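You operate a simulated robot arm through the tools that you are given. There is no shell and no other tool.

The job below is to be done with a simulated robot arm. You get a single attempt, and the scene is never put back.

Task
Print the transfer slip and drop it in the orange tray.
Fine: take it from the teal rack; use the black slip printer, put it on line and leave it so; set its lever back to free.

The check looks at the end state, three seconds after you hand in, the way a careful person would. Anything else that was tipped, shoved, dropped, spilled or broken makes it a failure.

Robot
A 7-joint arm with a four-finger gripper, fixed in place. Base frame: the origin is on the floor under the middle of its stand, x ahead of it, y to its left, z up. Readings come in mm, rad, newtons and seconds.
It reaches about 1223 mm from its shoulder. Its first joint turns from -1.204 to 3.002 rad. Payload 3.67 kg.
The TCP is the grasp point between the finger pads, 28 mm short of the fingertips. In the tool frame z runs along the fingers and y along their closing line. The gripper opens to 112 mm; its body begins 73 mm behind the TCP.
Orientation is told as [roll, pitch, yaw] about the base's x, y, z axes, in that order, counted from this pose: with the fingers straight down and closing along the base's y, the tool's x points along the base's -x, its y along +y and its z along -z.

Tools
- The arm moves only by the tool arm_command. Its argument "moves" is text: rows parted by semicolons, each of 7 numbers parted by spaces: the turn, a rotation vector about the base's x, y, z in units of 180 degrees (1.0 is 180 degrees), then the shift along the base's x, y, z in units of 300 mm (1.0 is 300 mm), then the finger opening in m, from 0 to 0.112. In form: rx ry rz x y z jaw; .... A call has 1 to 20 rows; each row is the pose to reach, as a shift and turn from the pose commanded when the call began. A call with a number of a shift or a turn outside -1 to 1 is refused whole. Rows are played at 5 a second. More than 50 mm and 0.15 rad between two rows, or a gripper value outside its range, and nothing of the call is played. Where a pose cannot be reached the arm comes as near as it can. A force on the tool above 40 N (or 10 N above the force at the start of the call, whichever is more), or a blocked arm, ends the call early, and 0.2 s more pass. Each finger travels about 102.5 mm/s and halts on what it meets, pressing with about 20 N; the grip force reading is that of the motor and also rises with nothing between the fingers. The clock runs only during rows and for 0.2 s after the last one: add rows that repeat a pose to give the fingers time. It gives the time, the measured TCP pose, the force on the tool (base axes), the opening and the grip force at its end, in the units of the frame above (readings bear some noise), with the torque about the TCP (base axes, N m) and any sound that the robot's microphone picked up.
- Cameras (640 x 400 px; columns grow to the right, rows downward): "scene" is fixed at [51.8, 650.2, 1511]; the picture's right is [-0.76, -0.65, 0.00], its down [-0.25, 0.30, -0.92] and it looks along [0.60, -0.70, -0.39] (base axes); focal length 346 px, centre (320, 200). "wrist" rides on the gripper at [60, -18, -104] in the tool frame; the picture's right is [0.29, 0.96, 0.00], its down [-0.80, 0.24, -0.55] and it looks along [-0.53, 0.16, 0.83] (tool axes); focal length 234 px, centre (320, 200). There is no depth. A picture from a camera that has moved, and an enlarged one, comes with that camera's place and axes in the base frame and with its lens.
- snapshot(camera): a new picture of that camera. The clock stands still meanwhile.
- lift_body(by): slides the trunk up (or, below 0, down) by that many mm; the arm rides with it, the base frame stays. It gives what a move gives, with no picture.
- close_up(camera, box): a new picture of the part [left, top, right, bottom] of that camera's present view, enlarged. The clock stands still meanwhile.
- job_done(): hands the job in; it is judged then, once.

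Places have to be worked out from the pictures, the camera data and where the tool is seen. Open the gripper and draw the arm clear of the work before you hand the job in, unless the task says otherwise.

The tools are called after "Emit:" by a JSON object that holds its "name" and its "arguments". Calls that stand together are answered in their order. arm_command: Moves the arm, as the interface text tells. Its arguments: {"type":"object","properties":{"moves":{"type":"string"}},"required":["moves"]} The other tools are called the same way: lift_body (by) moves the trunk up or down; snapshot (camera) takes a picture; close_up (camera, box) takes an enlarged picture of a part of a camera's view; job_done () hands the job in.

At the start:

```text
clock: 0.0
eef_pos: [722.8, -129.2, 1203.8]
tool_rot: [0.002, 0.0, -0.001]
force: [0.2, -0.1, -0.3]
wrist_torque: [0.01, 0.01, 0.0]
opening: 112.1
gripper_force: 0.0
trunk travel left (down, up): [-650.0, 190.0]
```

scene: 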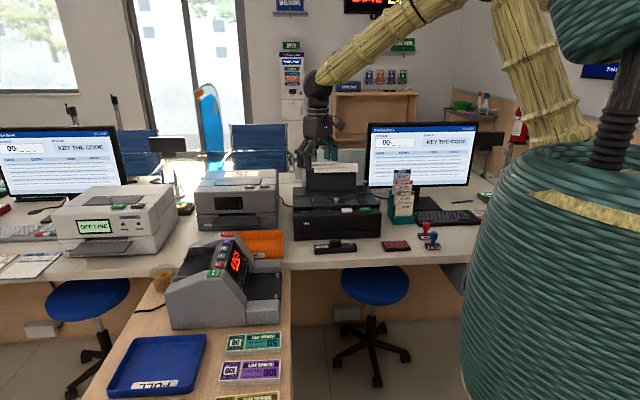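
wrist: 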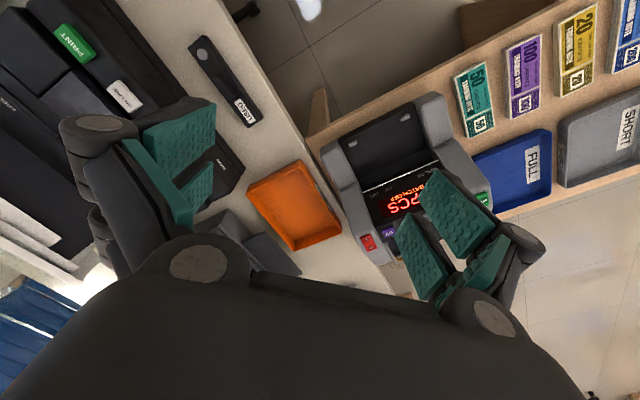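

I start by looking closely at the scene picture: the black slip printer seems to stand right of centre, with a teal rack next to it. I enlarge those parts.

Emit:
{"name": "close_up", "arguments": {"camera": "scene", "box": [270, 140, 430, 260]}}

Emit:
{"name": "close_up", "arguments": {"camera": "scene", "box": [350, 110, 510, 260]}}

Emit:
{"name": "close_up", "arguments": {"camera": "wrist", "box": [0, 0, 320, 200]}}

Emit:
{"name": "close_up", "arguments": {"camera": "scene", "box": [160, 140, 320, 260]}}

```text
3.33 times, centred on (350, 200) of scene
camera zoom: at [51.8, 650.2, 1511.0], right [-0.76, -0.65, 0.0], down [-0.25, 0.3, -0.92], along [0.6, -0.7, -0.39], focal length 1154 px, centre (220, 200)
```

zoom: 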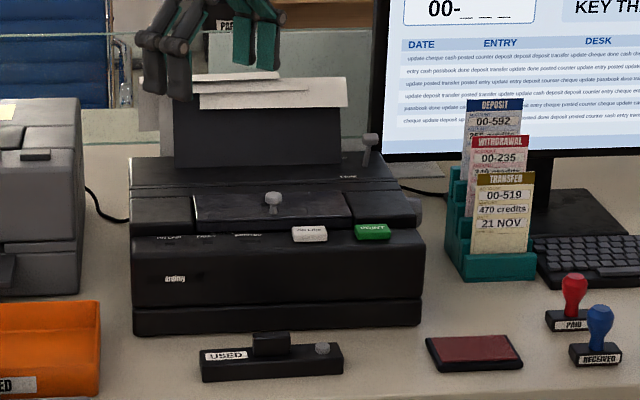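

```text
2.67 times, centred on (430, 185) of scene
camera zoom: at [51.8, 650.2, 1511.0], right [-0.76, -0.65, 0.0], down [-0.25, 0.3, -0.92], along [0.6, -0.7, -0.39], focal length 923 px, centre (27, 240)
```

zoom: 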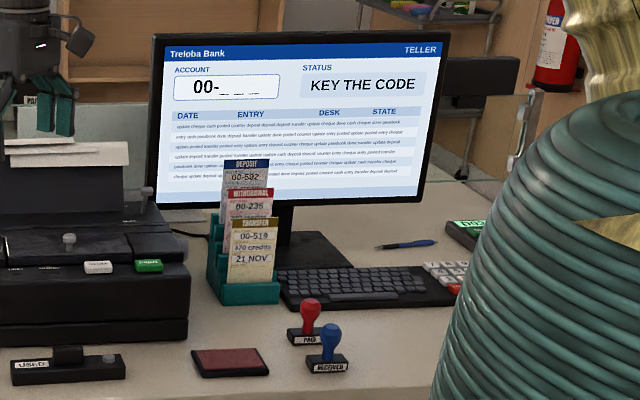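

```text
2.00 times, centred on (160, 100) of wrist
camera zoom: at [663.8, -146.5, 1309.1], right [-0.29, 0.96, 0.0], down [0.8, 0.24, 0.55], along [0.53, 0.16, -0.83], focal length 468 px, centre (640, 400)
```

zoom: 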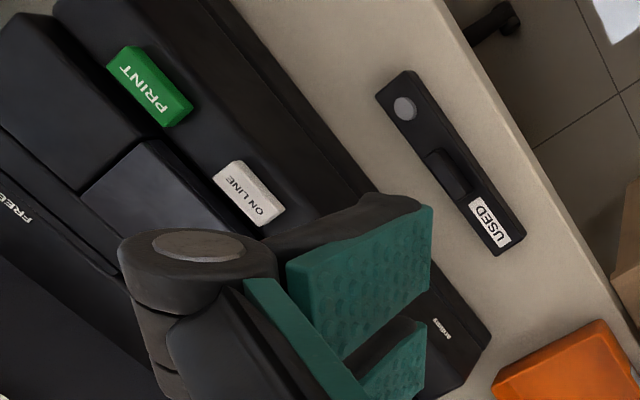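

```text
3.33 times, centred on (240, 200) of scene
camera zoom: at [51.8, 650.2, 1511.0], right [-0.76, -0.65, 0.0], down [-0.25, 0.3, -0.92], along [0.6, -0.7, -0.39], focal length 1154 px, centre (587, 200)
```

zoom: 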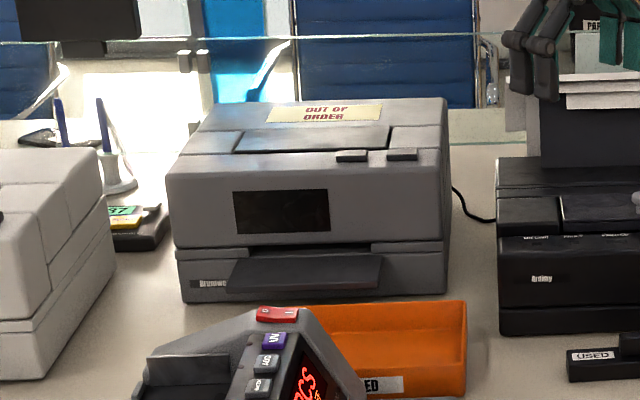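

The black printer (ON LINE, PRINT keys) is near (780, -430, 925), lever at its right rear; the teal rack with the yellow TRANSFER slip stands to its right. I move the arm at constant height toward -y so the wrist camera looks down on the printer.

Emit:
{"name": "arm_command", "arguments": {"moves": "0 0 0 -0.0624 -0.1429 0 0.112; 0 0 0 -0.1248 -0.2857 0 0.112; 0 0 0 -0.1871 -0.4286 0 0.112; 0 0 0 -0.2495 -0.5714 0 0.112; 0 0 0 -0.3119 -0.7143 0 0.112; 0 0 0 -0.3743 -0.8571 0 0.112; 0 0 0 -0.4367 -1.0 0 0.112; 0 0 0 -0.4367 -1.0 0 0.112"}}

```text
clock: 1.8
eef_pos: [592.3, -426.3, 1204.5]
tool_rot: [0.0, -0.001, 0.0]
force: [-0.1, 0.1, 0.0]
wrist_torque: [-0.03, 0.03, 0.01]
opening: 112.0
gripper_force: 0.0
trunk travel left (down, up): [-650.0, 190.0]
```

The arm is at (592, -426, 1204). I take both pictures now.

Emit:
{"name": "snapshot", "arguments": {"camera": "wrist"}}

Emit:
{"name": "snapshot", "arguments": {"camera": "scene"}}

```text
taken
camera wrist: at [533.8, -444.6, 1308.8], right [-0.29, 0.96, 0.0], down [0.8, 0.24, 0.55], along [0.53, 0.16, -0.83], focal length 234 px, centre (320, 200)
```

wrist: 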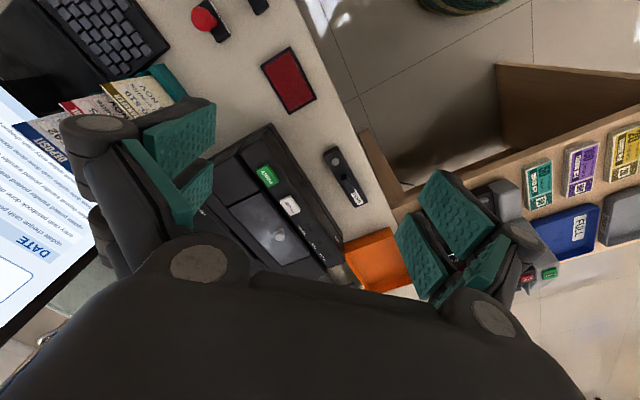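

```text
taken
```

scene: 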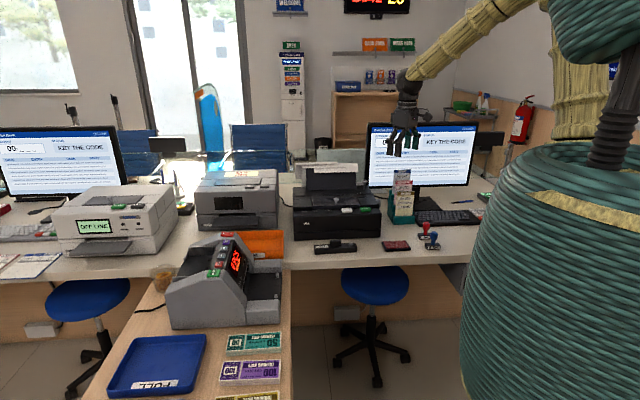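

The scene view of the printer and rack is now clear. I enlarge it strongly to read labels, the lever, the slot and the rack.

Emit:
{"name": "close_up", "arguments": {"camera": "scene", "box": [285, 155, 385, 217]}}

Emit:
{"name": "close_up", "arguments": {"camera": "scene", "box": [285, 190, 385, 252]}}

Emit:
{"name": "close_up", "arguments": {"camera": "scene", "box": [370, 165, 450, 230]}}

Emit:
{"name": "close_up", "arguments": {"camera": "wrist", "box": [0, 60, 160, 160]}}

Emit:
{"name": "close_up", "arguments": {"camera": "wrist", "box": [200, 120, 440, 300]}}

```text
6.40 times, centred on (335, 186) of scene
camera zoom: at [51.8, 650.2, 1511.0], right [-0.76, -0.65, 0.0], down [-0.25, 0.3, -0.92], along [0.6, -0.7, -0.39], focal length 2216 px, centre (224, 290)
```

zoom: 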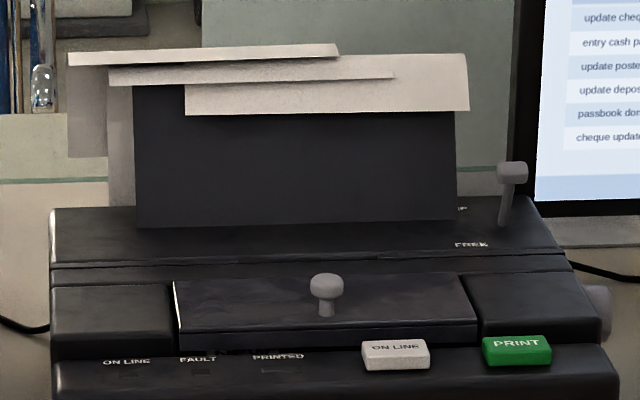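

```text
6.40 times, centred on (335, 221) of scene
camera zoom: at [51.8, 650.2, 1511.0], right [-0.76, -0.65, 0.0], down [-0.25, 0.3, -0.92], along [0.6, -0.7, -0.39], focal length 2216 px, centre (224, 66)
```

zoom: 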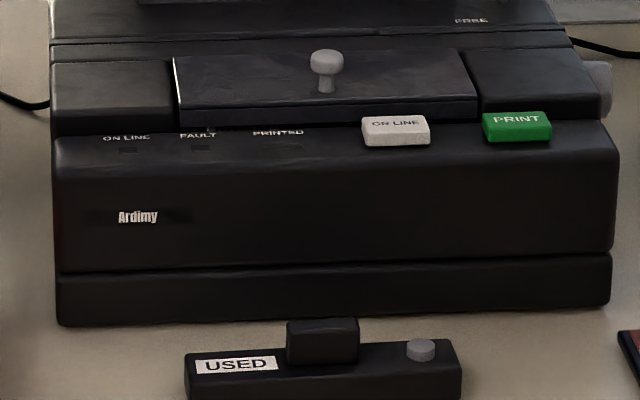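

```text
6.15 times, centred on (410, 198) of scene
camera zoom: at [51.8, 650.2, 1511.0], right [-0.76, -0.65, 0.0], down [-0.25, 0.3, -0.92], along [0.6, -0.7, -0.39], focal length 2130 px, centre (-234, 215)
```

zoom: 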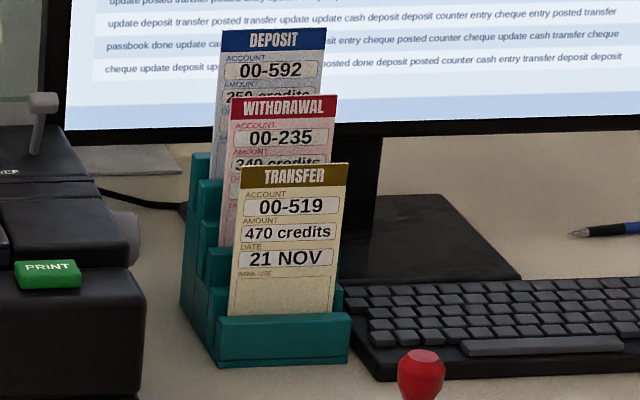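

```text
4.00 times, centred on (80, 110) of wrist
camera zoom: at [533.8, -444.6, 1308.8], right [-0.29, 0.96, 0.0], down [0.8, 0.24, 0.55], along [0.53, 0.16, -0.83], focal length 937 px, centre (1280, 560)
```

zoom: 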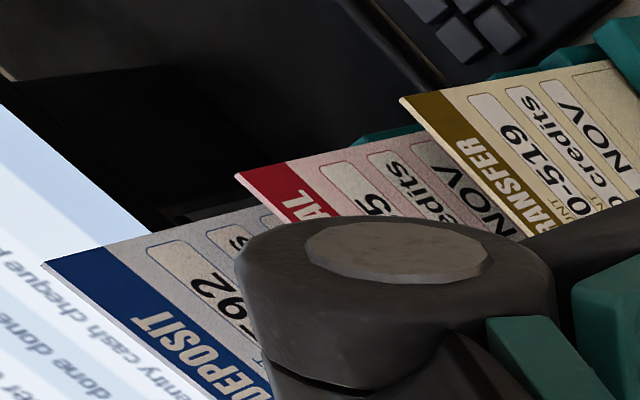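

```text
2.22 times, centred on (320, 210) of wrist
camera zoom: at [533.8, -444.6, 1308.8], right [-0.29, 0.96, 0.0], down [0.8, 0.24, 0.55], along [0.53, 0.16, -0.83], focal length 520 px, centre (320, 178)
```

zoom: 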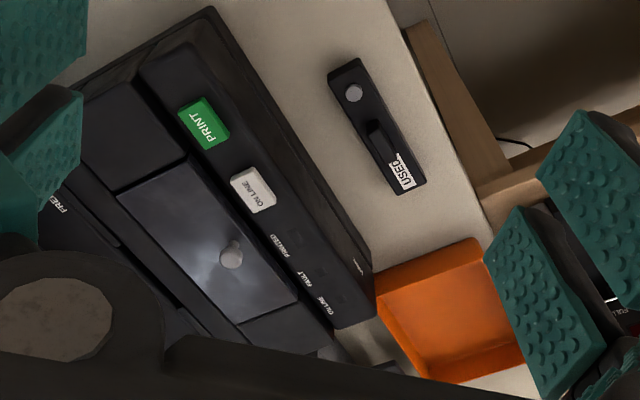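

From the two views I judge: desk top z ≈ 790, PRINT key ≈ (763, -477, 911), ON LINE key ≈ (818, -421, 911), printer's back direction ≈ (0.67, -0.74), TRANSFER slip's top edge from (721, -657) to (668, -724) at z ≈ 943. I move above the printer and yaw the wrist about 42° to look at slot and lever from above.

Emit:
{"name": "arm_command", "arguments": {"moves": "0 0 0.0389 0.1417 -0.0456 0 0.112; 0 0 0.0778 0.2833 -0.0911 0 0.112; 0 0 0.1167 0.425 -0.1367 0 0.112; 0 0 0.1556 0.5667 -0.1822 0 0.112; 0 0 0.1944 0.7083 -0.2278 0 0.112; 0 0 0.2333 0.85 -0.2733 0 0.112; 0 0 0.2333 0.85 -0.2733 0 0.112"}}

Emit:
{"name": "snapshot", "arguments": {"camera": "wrist"}}

Emit:
{"name": "snapshot", "arguments": {"camera": "scene"}}

```text
clock: 3.4
eef_pos: [844.4, -511.1, 1205.1]
tool_rot: [-0.002, -0.003, 0.733]
force: [-0.4, 0.6, 0.0]
wrist_torque: [0.01, 0.0, 0.03]
opening: 112.1
gripper_force: 0.0
trunk travel left (down, up): [-650.0, 190.0]
```

```text
taken
camera wrist: at [813.4, -563.7, 1310.4], right [-0.86, 0.52, 0.0], down [0.43, 0.71, 0.55], along [0.29, 0.47, -0.83], focal length 234 px, centre (320, 200)
```

wrist: 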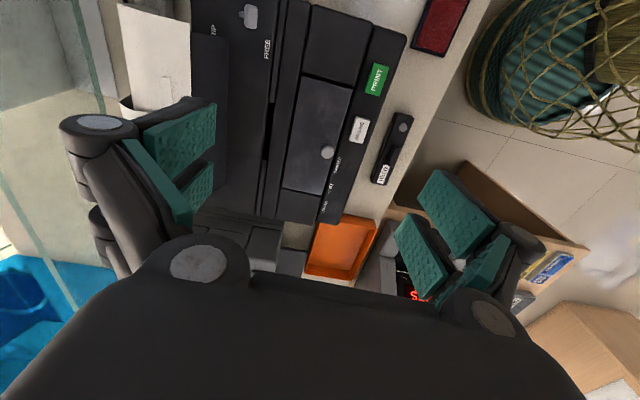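

```text
taken
```

scene: 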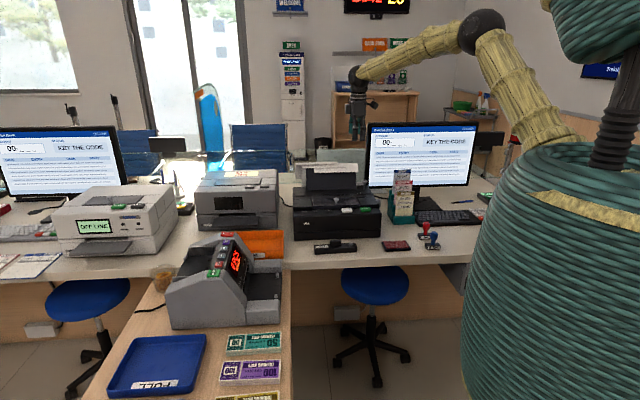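

The wrist camera now looks nicely down on the printer's right half. I enlarge the deck, slot and lever area.

Emit:
{"name": "close_up", "arguments": {"camera": "wrist", "box": [120, 0, 420, 188]}}

Emit:
{"name": "close_up", "arguments": {"camera": "wrist", "box": [180, 0, 300, 75]}}

Emit:
{"name": "close_up", "arguments": {"camera": "wrist", "box": [200, 150, 400, 275]}}

```text
2.13 times, centred on (270, 94) of wrist
camera zoom: at [813.4, -563.7, 1310.4], right [-0.86, 0.52, 0.0], down [0.43, 0.71, 0.55], along [0.29, 0.47, -0.83], focal length 498 px, centre (426, 426)
```

zoom: 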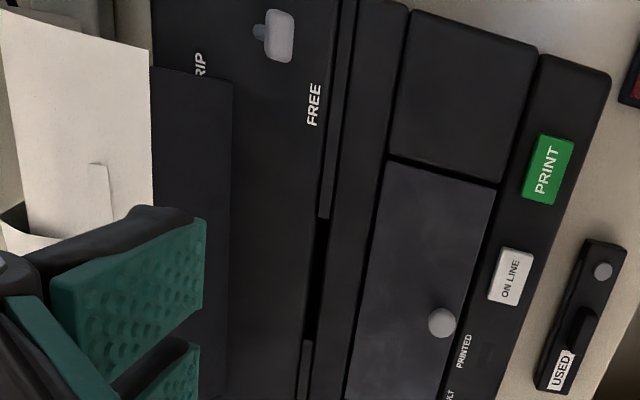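

```text
5.33 times, centred on (240, 38) of wrist
camera zoom: at [813.4, -563.7, 1310.4], right [-0.86, 0.52, 0.0], down [0.43, 0.71, 0.55], along [0.29, 0.47, -0.83], focal length 1249 px, centre (747, 1067)
```

zoom: 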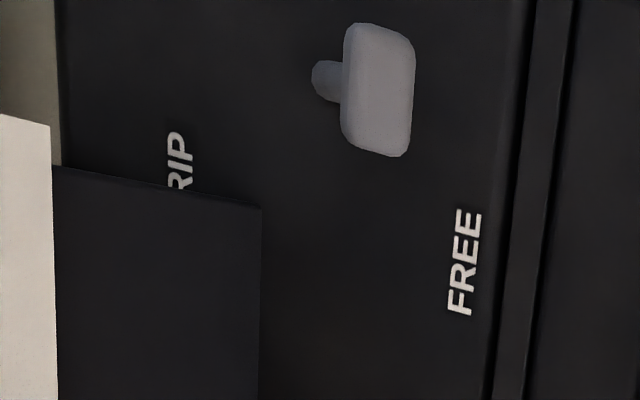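

```text
3.20 times, centred on (300, 212) of wrist
camera zoom: at [813.4, -563.7, 1310.4], right [-0.86, 0.52, 0.0], down [0.43, 0.71, 0.55], along [0.29, 0.47, -0.83], focal length 749 px, centre (384, 160)
```

zoom: 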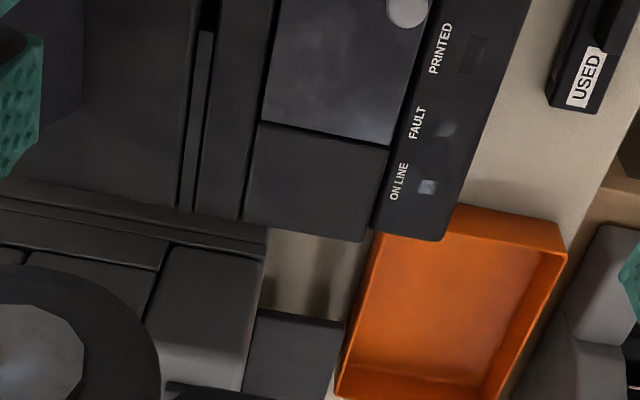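

The slot (about 99 mm long) is centred near (951, -503, 922), its line along ~43-44°; the lever head is near (867, -623, 970), leaning forward toward FREE, with GRIP behind it. I check finger thickness in the scene view and look closer at the slot.

Emit:
{"name": "close_up", "arguments": {"camera": "scene", "box": [320, 55, 400, 145]}}

Emit:
{"name": "close_up", "arguments": {"camera": "wrist", "box": [230, 80, 310, 180]}}

Emit:
{"name": "close_up", "arguments": {"camera": "scene", "box": [300, 185, 370, 215]}}

```text
4.44 times, centred on (360, 100) of scene
camera zoom: at [51.8, 650.2, 1511.0], right [-0.76, -0.65, 0.0], down [-0.25, 0.3, -0.92], along [0.6, -0.7, -0.39], focal length 1538 px, centre (142, 644)
```

zoom: 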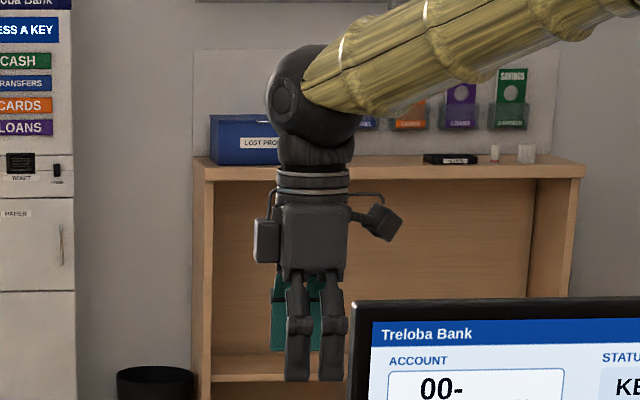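

```text
4.00 times, centred on (270, 130) of wrist
camera zoom: at [813.4, -563.7, 1310.4], right [-0.86, 0.52, 0.0], down [0.43, 0.71, 0.55], along [0.29, 0.47, -0.83], focal length 937 px, centre (520, 480)
```

zoom: 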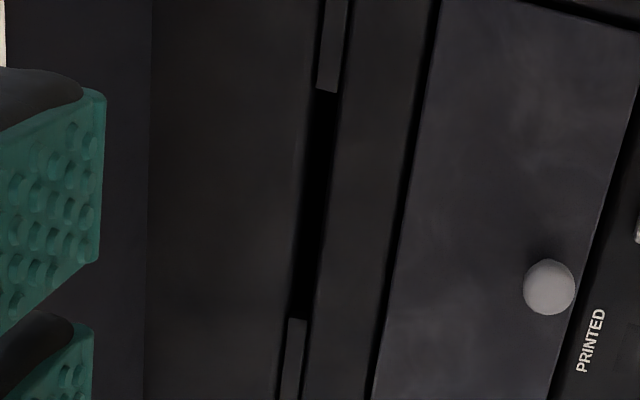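

```text
9.14 times, centred on (335, 200) of scene
camera zoom: at [51.8, 650.2, 1511.0], right [-0.76, -0.65, 0.0], down [-0.25, 0.3, -0.92], along [0.6, -0.7, -0.39], focal length 3165 px, centre (183, 200)
```

zoom: 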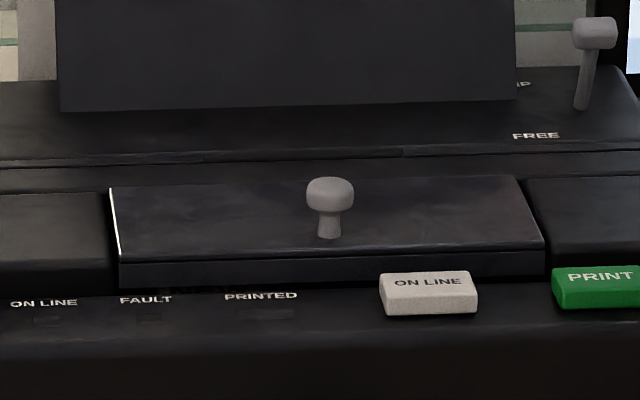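

The slot mouth is about 10 mm deep and 99 mm long. The middle lid with the knob may be ajar or just a raised panel, so I look closer at it from both cameras.

Emit:
{"name": "close_up", "arguments": {"camera": "scene", "box": [290, 198, 350, 228]}}

Emit:
{"name": "close_up", "arguments": {"camera": "scene", "box": [340, 190, 390, 225]}}

Emit:
{"name": "close_up", "arguments": {"camera": "wrist", "box": [270, 60, 390, 230]}}

Emit:
{"name": "close_up", "arguments": {"camera": "scene", "box": [190, 165, 280, 240]}}

```text
10.67 times, centred on (320, 213) of scene
camera zoom: at [51.8, 650.2, 1511.0], right [-0.76, -0.65, 0.0], down [-0.25, 0.3, -0.92], along [0.6, -0.7, -0.39], focal length 3692 px, centre (320, 61)
```

zoom: 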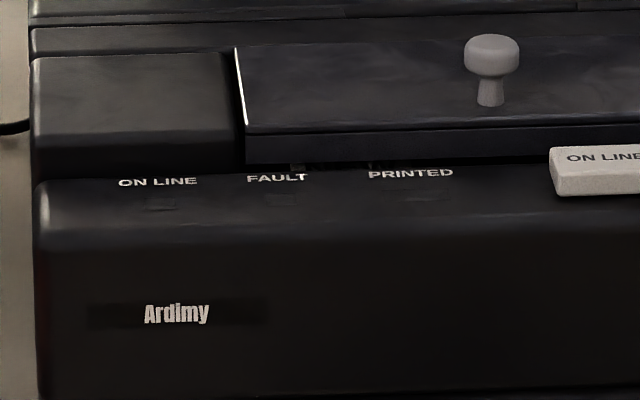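

```text
11.43 times, centred on (365, 208) of scene
camera zoom: at [51.8, 650.2, 1511.0], right [-0.76, -0.65, 0.0], down [-0.25, 0.3, -0.92], along [0.6, -0.7, -0.39], focal length 3956 px, centre (-194, 114)
```

zoom: 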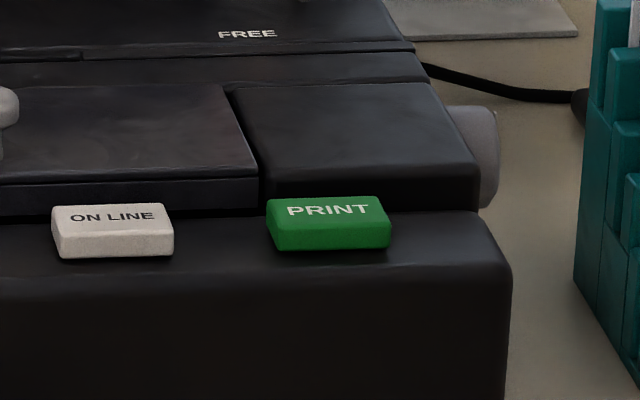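

```text
2.35 times, centred on (330, 145) of wrist
camera zoom: at [813.4, -563.7, 1310.4], right [-0.86, 0.52, 0.0], down [0.43, 0.71, 0.55], along [0.29, 0.47, -0.83], focal length 551 px, centre (296, 329)
```

zoom: 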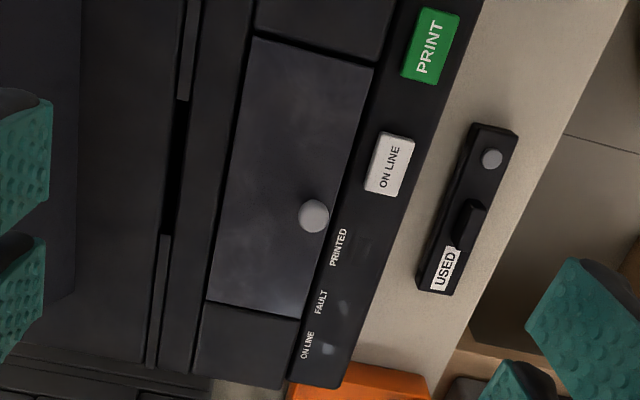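

```text
5.33 times, centred on (235, 202) of scene
camera zoom: at [51.8, 650.2, 1511.0], right [-0.76, -0.65, 0.0], down [-0.25, 0.3, -0.92], along [0.6, -0.7, -0.39], focal length 1846 px, centre (773, 187)
```

zoom: 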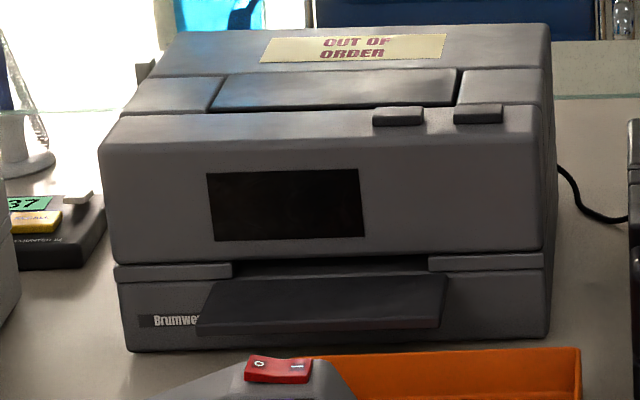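

I zoom further into the gap under the lid's front edge.

Emit:
{"name": "close_up", "arguments": {"camera": "scene", "box": [308, 206, 332, 220]}}

Emit:
{"name": "close_up", "arguments": {"camera": "scene", "box": [328, 204, 360, 220]}}

```text
16.00 times, centred on (320, 213) of scene
camera zoom: at [51.8, 650.2, 1511.0], right [-0.76, -0.65, 0.0], down [-0.25, 0.3, -0.92], along [0.6, -0.7, -0.39], focal length 5539 px, centre (320, -8)
```

zoom: 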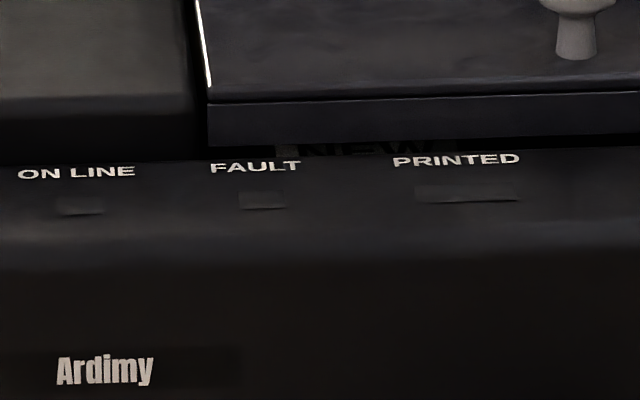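

```text
16.00 times, centred on (344, 212) of scene
camera zoom: at [51.8, 650.2, 1511.0], right [-0.76, -0.65, 0.0], down [-0.25, 0.3, -0.92], along [0.6, -0.7, -0.39], focal length 5539 px, centre (-64, 8)
```

zoom: 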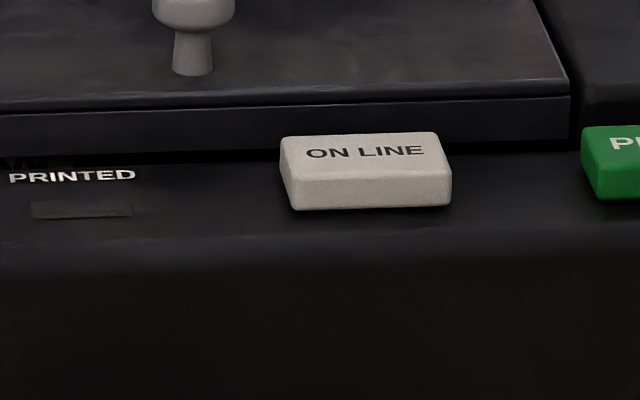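

Under the lid's front edge I can read "NEW" through a gap of a few mm, and a "USED" cassette lies on the desk: the lid was probably left ajar after a ribbon change, so I will press it shut. First I turn the wrist the other way (yaw -48°) over the rack to measure the rack, the monitor and the finger thickness.

Emit:
{"name": "arm_command", "arguments": {"moves": "0 0 -0.04545 -0.0552 -0.0485 0 0.112; 0 0 -0.0909 -0.1103 -0.097 0 0.112; 0 0 -0.13636 -0.1655 -0.1455 0 0.112; 0 0 -0.1818 -0.2206 -0.1939 0 0.112; 0 0 -0.22727 -0.2758 -0.2424 0 0.112; 0 0 -0.2727 -0.3309 -0.2909 0 0.112; 0 0 -0.31818 -0.3861 -0.3394 0 0.112; 0 0 -0.3636 -0.4412 -0.3879 0 0.112; 0 0 -0.40909 -0.4964 -0.4364 0 0.112; 0 0 -0.4545 -0.5515 -0.4848 0 0.112; 0 0 -0.5 -0.6067 -0.5333 0 0.112; 0 0 -0.5 -0.6067 -0.5333 0 0.112"}}

Emit:
{"name": "snapshot", "arguments": {"camera": "wrist"}}

Emit:
{"name": "snapshot", "arguments": {"camera": "scene"}}

```text
clock: 6.0
eef_pos: [663.7, -671.6, 1202.7]
tool_rot: [0.001, 0.001, -0.839]
force: [0.3, -0.3, 0.3]
wrist_torque: [-0.02, 0.02, 0.01]
opening: 112.0
gripper_force: 0.0
trunk travel left (down, up): [-650.0, 190.0]
```

```text
taken
camera wrist: at [612.1, -638.6, 1308.4], right [0.52, 0.85, 0.0], down [0.71, -0.43, 0.55], along [0.47, -0.29, -0.83], focal length 234 px, centre (320, 200)
```

wrist: 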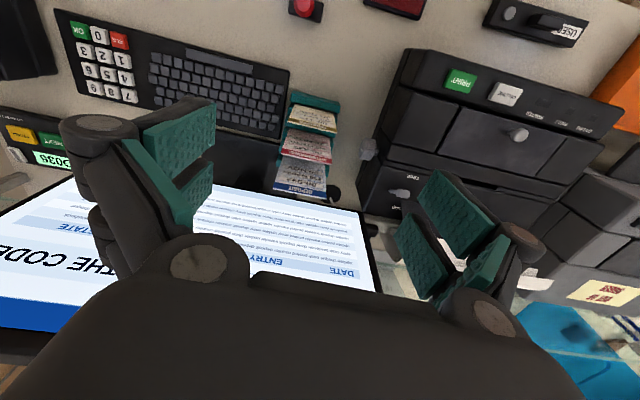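

```text
taken
```

scene: 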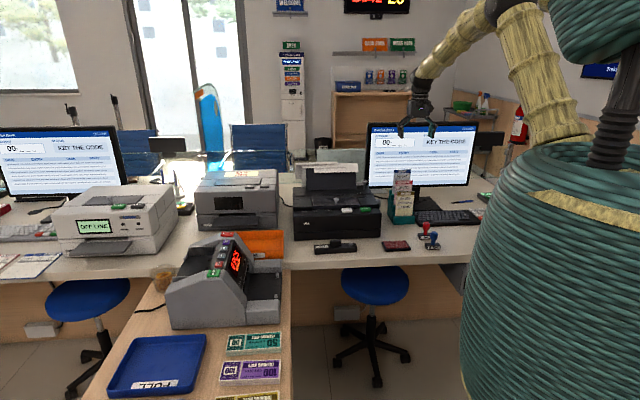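

Both are informative. I enlarge the gripper's side profile, the rack from above and the monitor corner.

Emit:
{"name": "close_up", "arguments": {"camera": "scene", "box": [385, 75, 455, 150]}}

Emit:
{"name": "close_up", "arguments": {"camera": "wrist", "box": [250, 80, 390, 220]}}

Emit:
{"name": "close_up", "arguments": {"camera": "wrist", "box": [340, 150, 460, 300]}}

Emit:
{"name": "close_up", "arguments": {"camera": "wrist", "box": [370, 40, 640, 210]}}

```text
5.33 times, centred on (420, 112) of scene
camera zoom: at [51.8, 650.2, 1511.0], right [-0.76, -0.65, 0.0], down [-0.25, 0.3, -0.92], along [0.6, -0.7, -0.39], focal length 1846 px, centre (-213, 667)
```

zoom: 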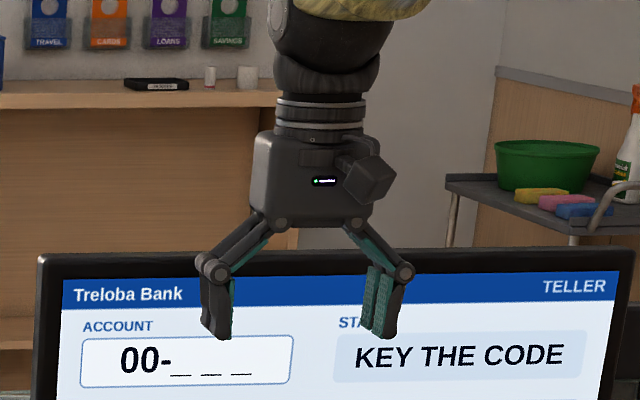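

```text
2.86 times, centred on (320, 150) of wrist
camera zoom: at [612.1, -638.6, 1308.4], right [0.52, 0.85, 0.0], down [0.71, -0.43, 0.55], along [0.47, -0.29, -0.83], focal length 669 px, centre (320, 343)
```

zoom: 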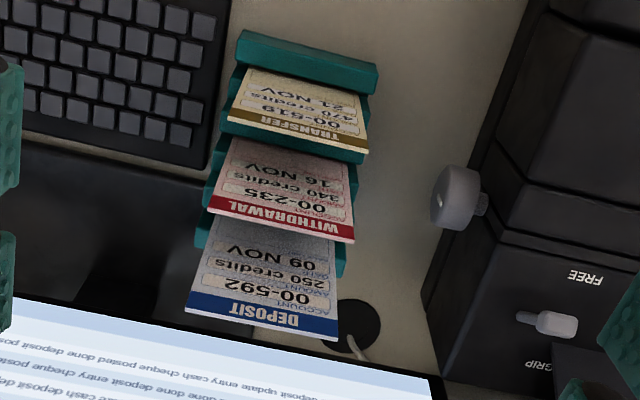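

```text
2.67 times, centred on (400, 225) of wrist
camera zoom: at [612.1, -638.6, 1308.4], right [0.52, 0.85, 0.0], down [0.71, -0.43, 0.55], along [0.47, -0.29, -0.83], focal length 624 px, centre (107, 133)
```

zoom: 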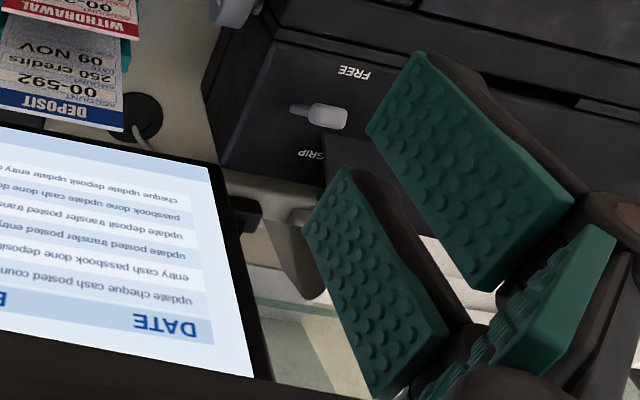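

```text
2.35 times, centred on (505, 125) of wrist
camera zoom: at [612.1, -638.6, 1308.4], right [0.52, 0.85, 0.0], down [0.71, -0.43, 0.55], along [0.47, -0.29, -0.83], focal length 551 px, centre (-115, 376)
```

zoom: 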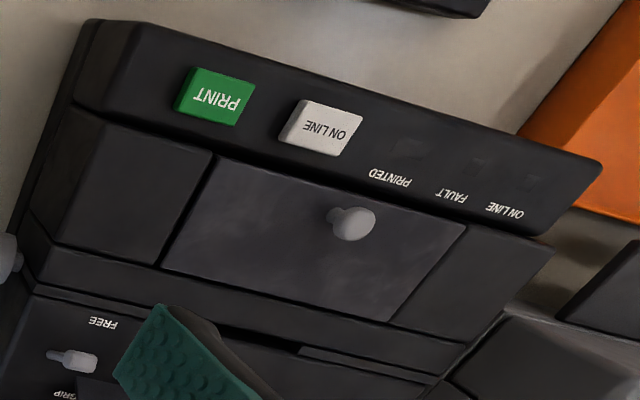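

Readings: everything on this counter is aligned at 45°. With a=(x+y)/√2 and b=(x−y)/√2: lid a 213–414, b 911–989; ON LINE (280, 879), PRINT (200, 878), slot centre (317, 1029), lever head (170, 1057, z 967), slip a −44…36, b≈995, top z≈933. I close the gripper and go above the lid right of its knob, yaw 45°.

Emit:
{"name": "arm_command", "arguments": {"moves": "0 0 0.043057 0.0504 0.0579 -0.0285 0; 0 0 0.086113 0.1007 0.1158 -0.057 0; 0 0 0.12917 0.1511 0.1737 -0.0856 0; 0 0 0.172227 0.2014 0.2316 -0.1141 0; 0 0 0.215283 0.2518 0.2894 -0.1426 0; 0 0 0.25834 0.3022 0.3473 -0.1711 0; 0 0 0.301397 0.3525 0.4052 -0.1997 0; 0 0 0.344453 0.4029 0.4631 -0.2282 0; 0 0 0.38751 0.4532 0.521 -0.2567 0; 0 0 0.430567 0.5036 0.5789 -0.2852 0; 0 0 0.473623 0.5539 0.6368 -0.3138 0; 0 0 0.51668 0.6043 0.6947 -0.3423 0; 0 0 0.51668 0.6043 0.6947 -0.3423 0"}}

Emit:
{"name": "snapshot", "arguments": {"camera": "wrist"}}

Emit:
{"name": "close_up", "arguments": {"camera": "scene", "box": [280, 110, 420, 250]}}

```text
clock: 8.8
eef_pos: [845.0, -463.3, 1102.3]
tool_rot: [-0.001, 0.0, 0.787]
force: [-0.4, -1.0, 0.8]
wrist_torque: [0.0, -0.04, 0.03]
opening: 0.0
gripper_force: 19.5
trunk travel left (down, up): [-650.0, 190.0]
```

```text
taken
camera wrist: at [816.6, -518.2, 1206.6], right [-0.88, 0.47, 0.0], down [0.39, 0.73, 0.55], along [0.26, 0.49, -0.83], focal length 234 px, centre (320, 200)
```

wrist: 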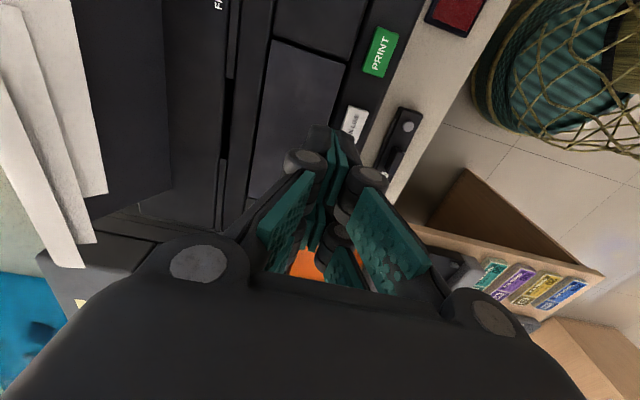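

```text
2.86 times, centred on (350, 180) of scene
camera zoom: at [51.8, 650.2, 1511.0], right [-0.76, -0.65, 0.0], down [-0.25, 0.3, -0.92], along [0.6, -0.7, -0.39], focal length 989 px, centre (234, 257)
```

zoom: 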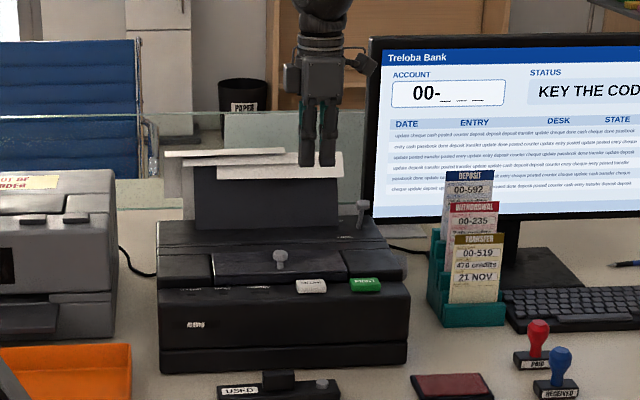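

The closed fingers hang over the lid right of the knob. I descend to about 12 mm above the lid and check.

Emit:
{"name": "arm_command", "arguments": {"moves": "0 0 0 0 0 -0.12 0; 0 0 0 0 0 -0.24 0; 0 0 0 0 0 -0.36 0; 0 0 0 0 0 -0.44 0; 0 0 0 0 0 -0.44 0"}}

Emit:
{"name": "close_up", "arguments": {"camera": "scene", "box": [290, 175, 390, 237]}}

Emit:
{"name": "snapshot", "arguments": {"camera": "wrist"}}

```text
clock: 10.0
eef_pos: [846.5, -461.4, 968.6]
tool_rot: [0.001, -0.001, 0.787]
force: [-0.6, 0.1, -0.2]
wrist_torque: [-0.05, -0.01, 0.0]
opening: 0.2
gripper_force: 19.8
trunk travel left (down, up): [-650.0, 190.0]
```

```text
6.40 times, centred on (340, 206) of scene
camera zoom: at [51.8, 650.2, 1511.0], right [-0.76, -0.65, 0.0], down [-0.25, 0.3, -0.92], along [0.6, -0.7, -0.39], focal length 2216 px, centre (192, 162)
```

zoom: 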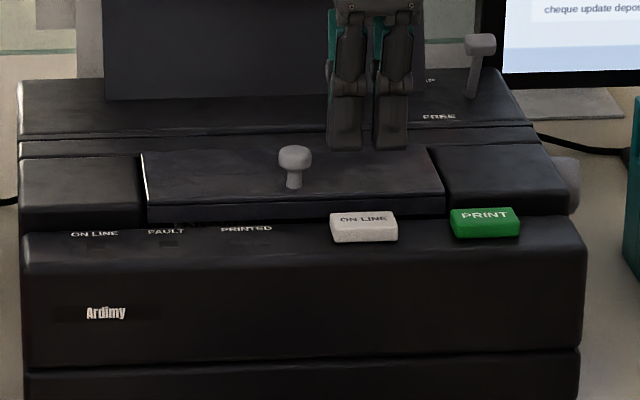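

```text
taken
camera wrist: at [817.8, -516.3, 1074.4], right [-0.88, 0.47, 0.0], down [0.39, 0.73, 0.55], along [0.26, 0.49, -0.83], focal length 234 px, centre (320, 200)
```

wrist: 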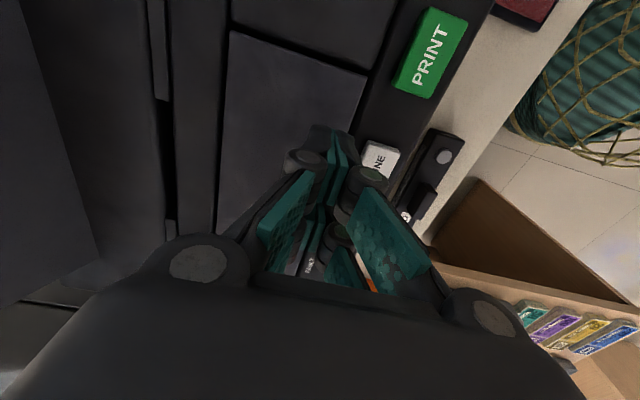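

Fingertips are at z ≈ 941, about 15–20 mm above the lid. I lower in 2 mm steps, watching force and sound.

Emit:
{"name": "arm_command", "arguments": {"moves": "0 0 0 0 0 -0.0067 0; 0 0 0 0 0 -0.0133 0; 0 0 0 0 0 -0.02 0; 0 0 0 0 0 -0.0267 0; 0 0 0 0 0 -0.0333 0; 0 0 0 0 0 -0.04 0; 0 0 0 0 0 -0.0467 0; 0 0 0 0 0 -0.0533 0; 0 0 0 0 0 -0.06 0"}}

```text
clock: 12.0
eef_pos: [847.0, -460.8, 949.9]
tool_rot: [0.0, -0.001, 0.787]
force: [-0.3, -0.9, 0.0]
wrist_torque: [0.0, -0.01, -0.01]
opening: 0.0
gripper_force: 20.4
trunk travel left (down, up): [-650.0, 190.0]
```

Tips are at z ≈ 922 with no contact force yet. I check the picture.

Emit:
{"name": "close_up", "arguments": {"camera": "scene", "box": [315, 185, 375, 222]}}

Emit:
{"name": "close_up", "arguments": {"camera": "wrist", "box": [220, 20, 460, 200]}}

```text
10.67 times, centred on (345, 204) of scene
camera zoom: at [51.8, 650.2, 1511.0], right [-0.76, -0.65, 0.0], down [-0.25, 0.3, -0.92], along [0.6, -0.7, -0.39], focal length 3692 px, centre (53, 163)
```

zoom: 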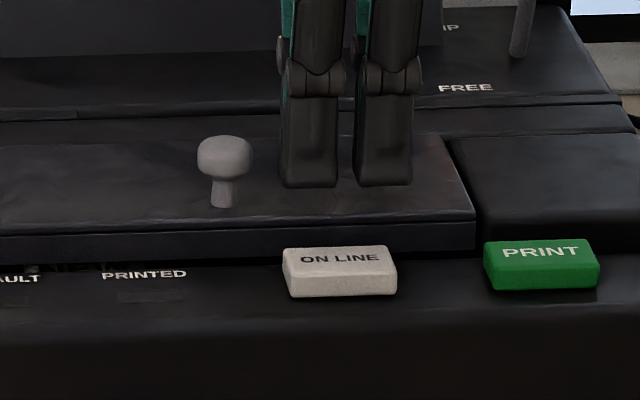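

```text
2.22 times, centred on (340, 110) of wrist
camera zoom: at [817.7, -517.3, 1055.9], right [-0.88, 0.47, 0.0], down [0.39, 0.73, 0.55], along [0.26, 0.49, -0.83], focal length 520 px, centre (276, 400)
```

zoom: 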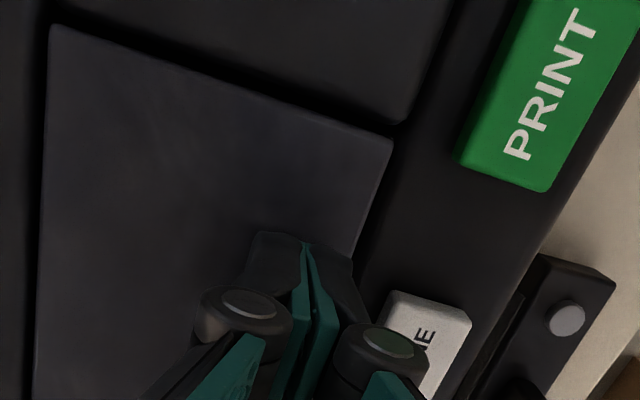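

Still a small gap to the lid. I go on down in 2 mm steps; contact above the limit will stop the call.

Emit:
{"name": "arm_command", "arguments": {"moves": "0 0 0 0 0 -0.005 0; 0 0 0 0 0 -0.01 0; 0 0 0 0 0 -0.015 0; 0 0 0 0 0 -0.02 0; 0 0 0 0 0 -0.025 0; 0 0 0 0 0 -0.03 0; 0 0 0 0 0 -0.035 0; 0 0 0 0 0 -0.04 0"}}

Emit:
{"name": "close_up", "arguments": {"camera": "scene", "box": [315, 185, 375, 222]}}

```text
clock: 13.8
eef_pos: [845.2, -462.1, 941.1]
tool_rot: [-0.001, -0.003, 0.785]
force: [-0.6, -2.8, 15.5]
wrist_torque: [-0.17, 0.07, -0.01]
opening: 6.1
gripper_force: 35.2
trunk travel left (down, up): [-650.0, 190.0]
```

```text
10.67 times, centred on (345, 204) of scene
camera zoom: at [51.8, 650.2, 1511.0], right [-0.76, -0.65, 0.0], down [-0.25, 0.3, -0.92], along [0.6, -0.7, -0.39], focal length 3692 px, centre (53, 163)
```

zoom: 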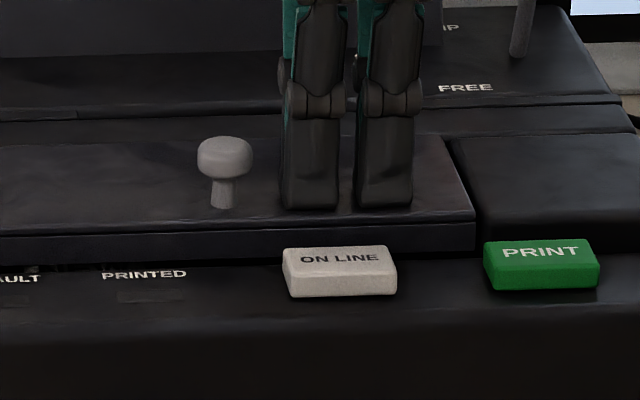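

Contact at tip z ≈ 914 with 15 N, and the lid did not budge; it is flush with the neighbouring block, so it is shut. I lift off and move over the ON LINE key at (819.5, -424), then come down near it.

Emit:
{"name": "arm_command", "arguments": {"moves": "0 0 0 0 0 0.06 0; 0 0 0 0 0 0.12 0; 0 0 0 -0.04 0.0583 0.12 0; 0 0 0 -0.085 0.125 0.12 0; 0 0 0 -0.085 0.125 0.08 0; 0 0 0 -0.085 0.125 0.04 0; 0 0 0 -0.085 0.125 0.04 0"}}

Emit:
{"name": "close_up", "arguments": {"camera": "scene", "box": [300, 185, 375, 232]}}

Emit:
{"name": "close_up", "arguments": {"camera": "wrist", "box": [220, 20, 460, 200]}}

```text
clock: 15.4
eef_pos: [820.9, -423.9, 950.5]
tool_rot: [-0.002, 0.0, 0.786]
force: [0.0, -0.6, 0.4]
wrist_torque: [0.0, 0.0, -0.01]
opening: 0.3
gripper_force: 36.0
trunk travel left (down, up): [-650.0, 190.0]
```

```text
8.51 times, centred on (338, 208) of scene
camera zoom: at [51.8, 650.2, 1511.0], right [-0.76, -0.65, 0.0], down [-0.25, 0.3, -0.92], along [0.6, -0.7, -0.39], focal length 2946 px, centre (171, 128)
```

zoom: 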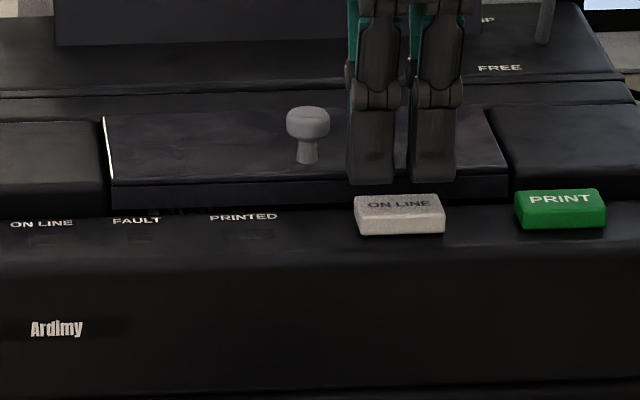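

```text
2.22 times, centred on (340, 110) of wrist
camera zoom: at [792.1, -479.6, 1056.2], right [-0.88, 0.47, 0.0], down [0.39, 0.73, 0.55], along [0.26, 0.49, -0.83], focal length 520 px, centre (276, 400)
```

zoom: 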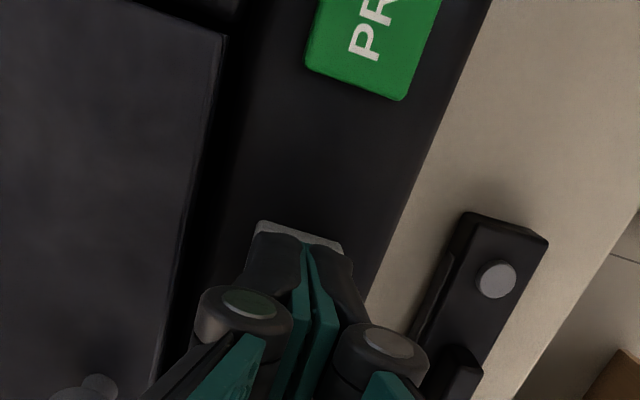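

The fingertips are right above the ON LINE key at z ≈ 922. I press down in 1.5 mm steps.

Emit:
{"name": "arm_command", "arguments": {"moves": "0 0 0 0 0 -0.0133 0; 0 0 0 0 0 -0.0267 0; 0 0 0 0 0 -0.0333 0; 0 0 0 0 0 -0.0383 0; 0 0 0 0 0 -0.0433 0; 0 0 0 0 0 -0.0483 0; 0 0 0 0 0 -0.0533 0; 0 0 0 0 0 -0.0533 0"}}

Emit:
{"name": "close_up", "arguments": {"camera": "scene", "box": [300, 185, 375, 232]}}

```text
clock: 17.2
eef_pos: [820.7, -424.4, 935.3]
tool_rot: [0.001, 0.0, 0.785]
force: [0.0, -1.0, 1.5]
wrist_torque: [-0.02, -0.02, -0.02]
opening: 6.1
gripper_force: 35.5
trunk travel left (down, up): [-650.0, 190.0]
```

```text
8.51 times, centred on (338, 208) of scene
camera zoom: at [51.8, 650.2, 1511.0], right [-0.76, -0.65, 0.0], down [-0.25, 0.3, -0.92], along [0.6, -0.7, -0.39], focal length 2946 px, centre (171, 128)
```

zoom: 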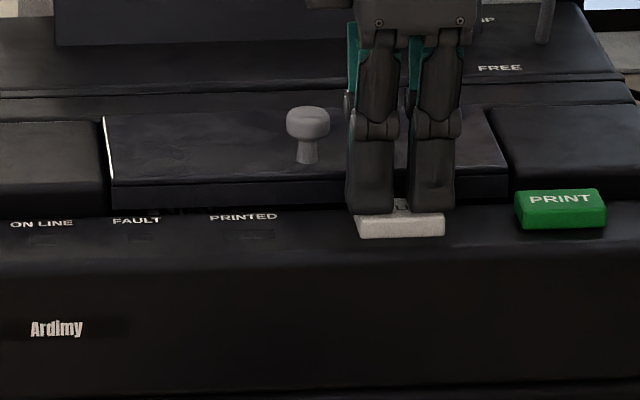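

The key is being touched (1.5 N) with no click yet. I press a little further.

Emit:
{"name": "arm_command", "arguments": {"moves": "0 0 0 0 0 -0.005 0; 0 0 0 0 0 -0.01 0; 0 0 0 0 0 -0.015 0; 0 0 0 0 0 -0.02 0; 0 0 0 0 0 -0.02 0"}}

Emit:
{"name": "close_up", "arguments": {"camera": "scene", "box": [300, 185, 375, 232]}}

```text
clock: 18.4
eef_pos: [819.8, -424.3, 930.3]
tool_rot: [-0.002, -0.002, 0.784]
force: [2.8, -0.5, 11.1]
wrist_torque: [-0.07, -0.09, 0.02]
opening: 5.7
gripper_force: 35.9
trunk travel left (down, up): [-650.0, 190.0]
heard: click
```

```text
8.51 times, centred on (338, 208) of scene
camera zoom: at [51.8, 650.2, 1511.0], right [-0.76, -0.65, 0.0], down [-0.25, 0.3, -0.92], along [0.6, -0.7, -0.39], focal length 2946 px, centre (171, 128)
```

zoom: 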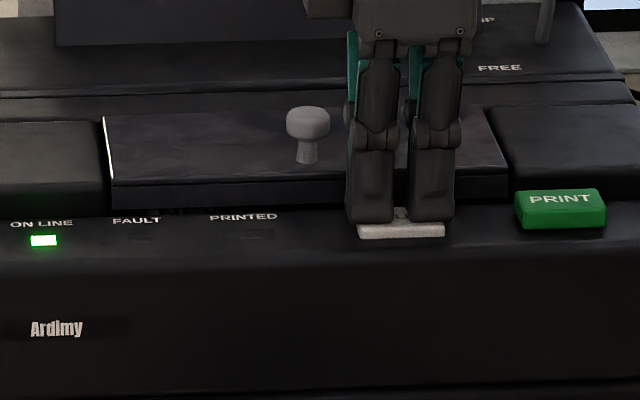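

ON LINE is lit green after the click, FAULT is dark. Now I lift off and travel to above the TRANSFER slip, presetting the jaw to 16 mm.

Emit:
{"name": "arm_command", "arguments": {"moves": "0 0 0 0 0 0.13 0; 0 0 0 0 0 0.26 0; 0 0 0 -0.057 -0.134 0.3 0.016; 0 0 0 -0.114 -0.268 0.34 0.016; 0 0 0 -0.171 -0.402 0.39 0.016; 0 0 0 -0.228 -0.536 0.43 0.016; 0 0 0 -0.285 -0.67 0.48 0.016; 0 0 0 -0.342 -0.804 0.52 0.016; 0 0 0 -0.399 -0.938 0.5667 0.016; 0 0 0 -0.399 -0.938 0.5667 0.016"}}

Emit:
{"name": "snapshot", "arguments": {"camera": "wrist"}}

Emit:
{"name": "close_up", "arguments": {"camera": "scene", "box": [290, 110, 450, 250]}}

```text
clock: 20.6
eef_pos: [700.5, -707.0, 1098.3]
tool_rot: [0.001, 0.001, 0.786]
force: [0.1, 0.9, -0.2]
wrist_torque: [-0.04, -0.01, 0.0]
opening: 15.9
gripper_force: 0.1
trunk travel left (down, up): [-650.0, 190.0]
```

```text
taken
camera wrist: at [672.9, -761.6, 1204.3], right [-0.88, 0.47, 0.0], down [0.39, 0.73, 0.55], along [0.26, 0.49, -0.83], focal length 234 px, centre (320, 200)
```

wrist: 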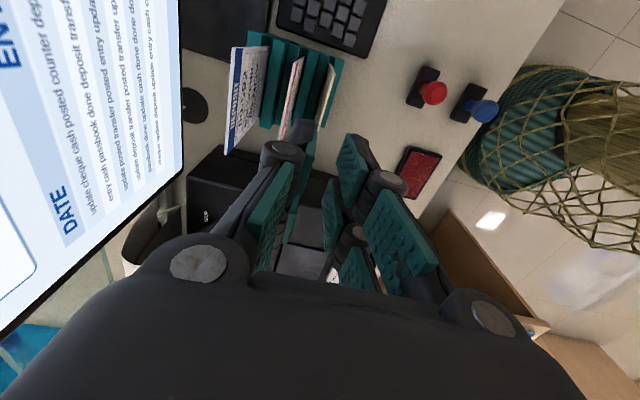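

```text
2.86 times, centred on (370, 180) of scene
camera zoom: at [51.8, 650.2, 1511.0], right [-0.76, -0.65, 0.0], down [-0.25, 0.3, -0.92], along [0.6, -0.7, -0.39], focal length 989 px, centre (177, 257)
```

zoom: 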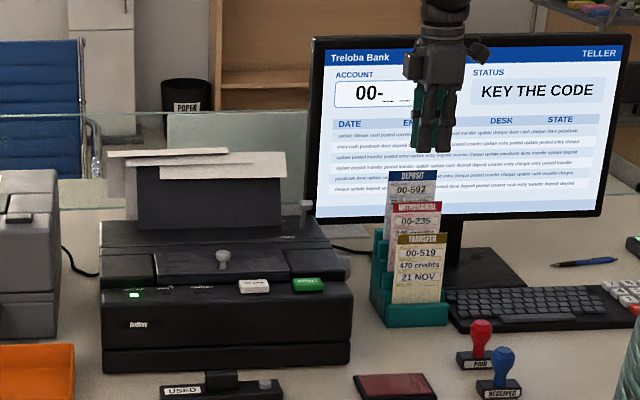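

I enlarge the wrist view of the slips seen from their edge to measure their plane, lean and spacing.

Emit:
{"name": "close_up", "arguments": {"camera": "wrist", "box": [210, 25, 360, 165]}}

Emit:
{"name": "close_up", "arguments": {"camera": "scene", "box": [375, 120, 455, 230]}}

```text
2.86 times, centred on (285, 95) of wrist
camera zoom: at [672.9, -761.6, 1204.3], right [-0.88, 0.47, 0.0], down [0.39, 0.73, 0.55], along [0.26, 0.49, -0.83], focal length 669 px, centre (420, 500)
```

zoom: 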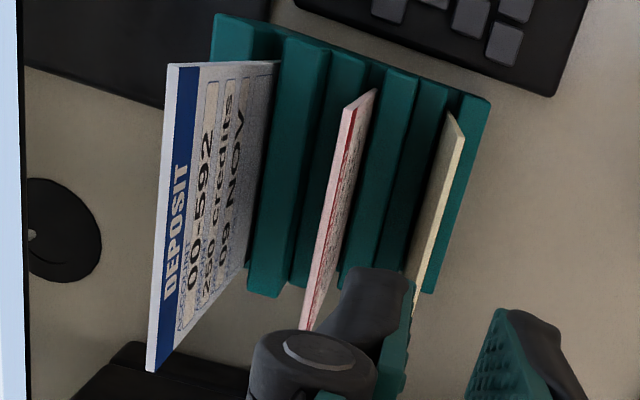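

```text
3.64 times, centred on (415, 175) of scene
camera zoom: at [51.8, 650.2, 1511.0], right [-0.76, -0.65, 0.0], down [-0.25, 0.3, -0.92], along [0.6, -0.7, -0.39], focal length 1259 px, centre (-26, 291)
```

zoom: 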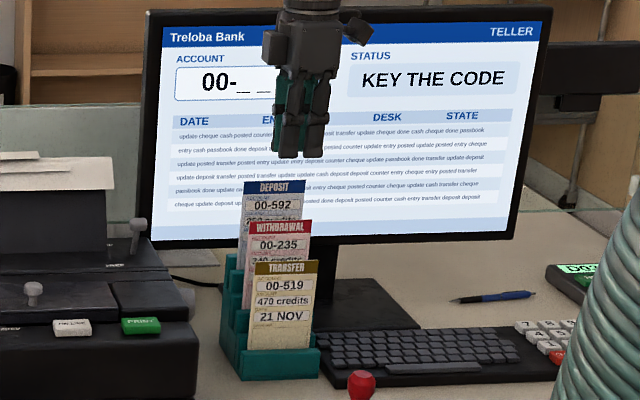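

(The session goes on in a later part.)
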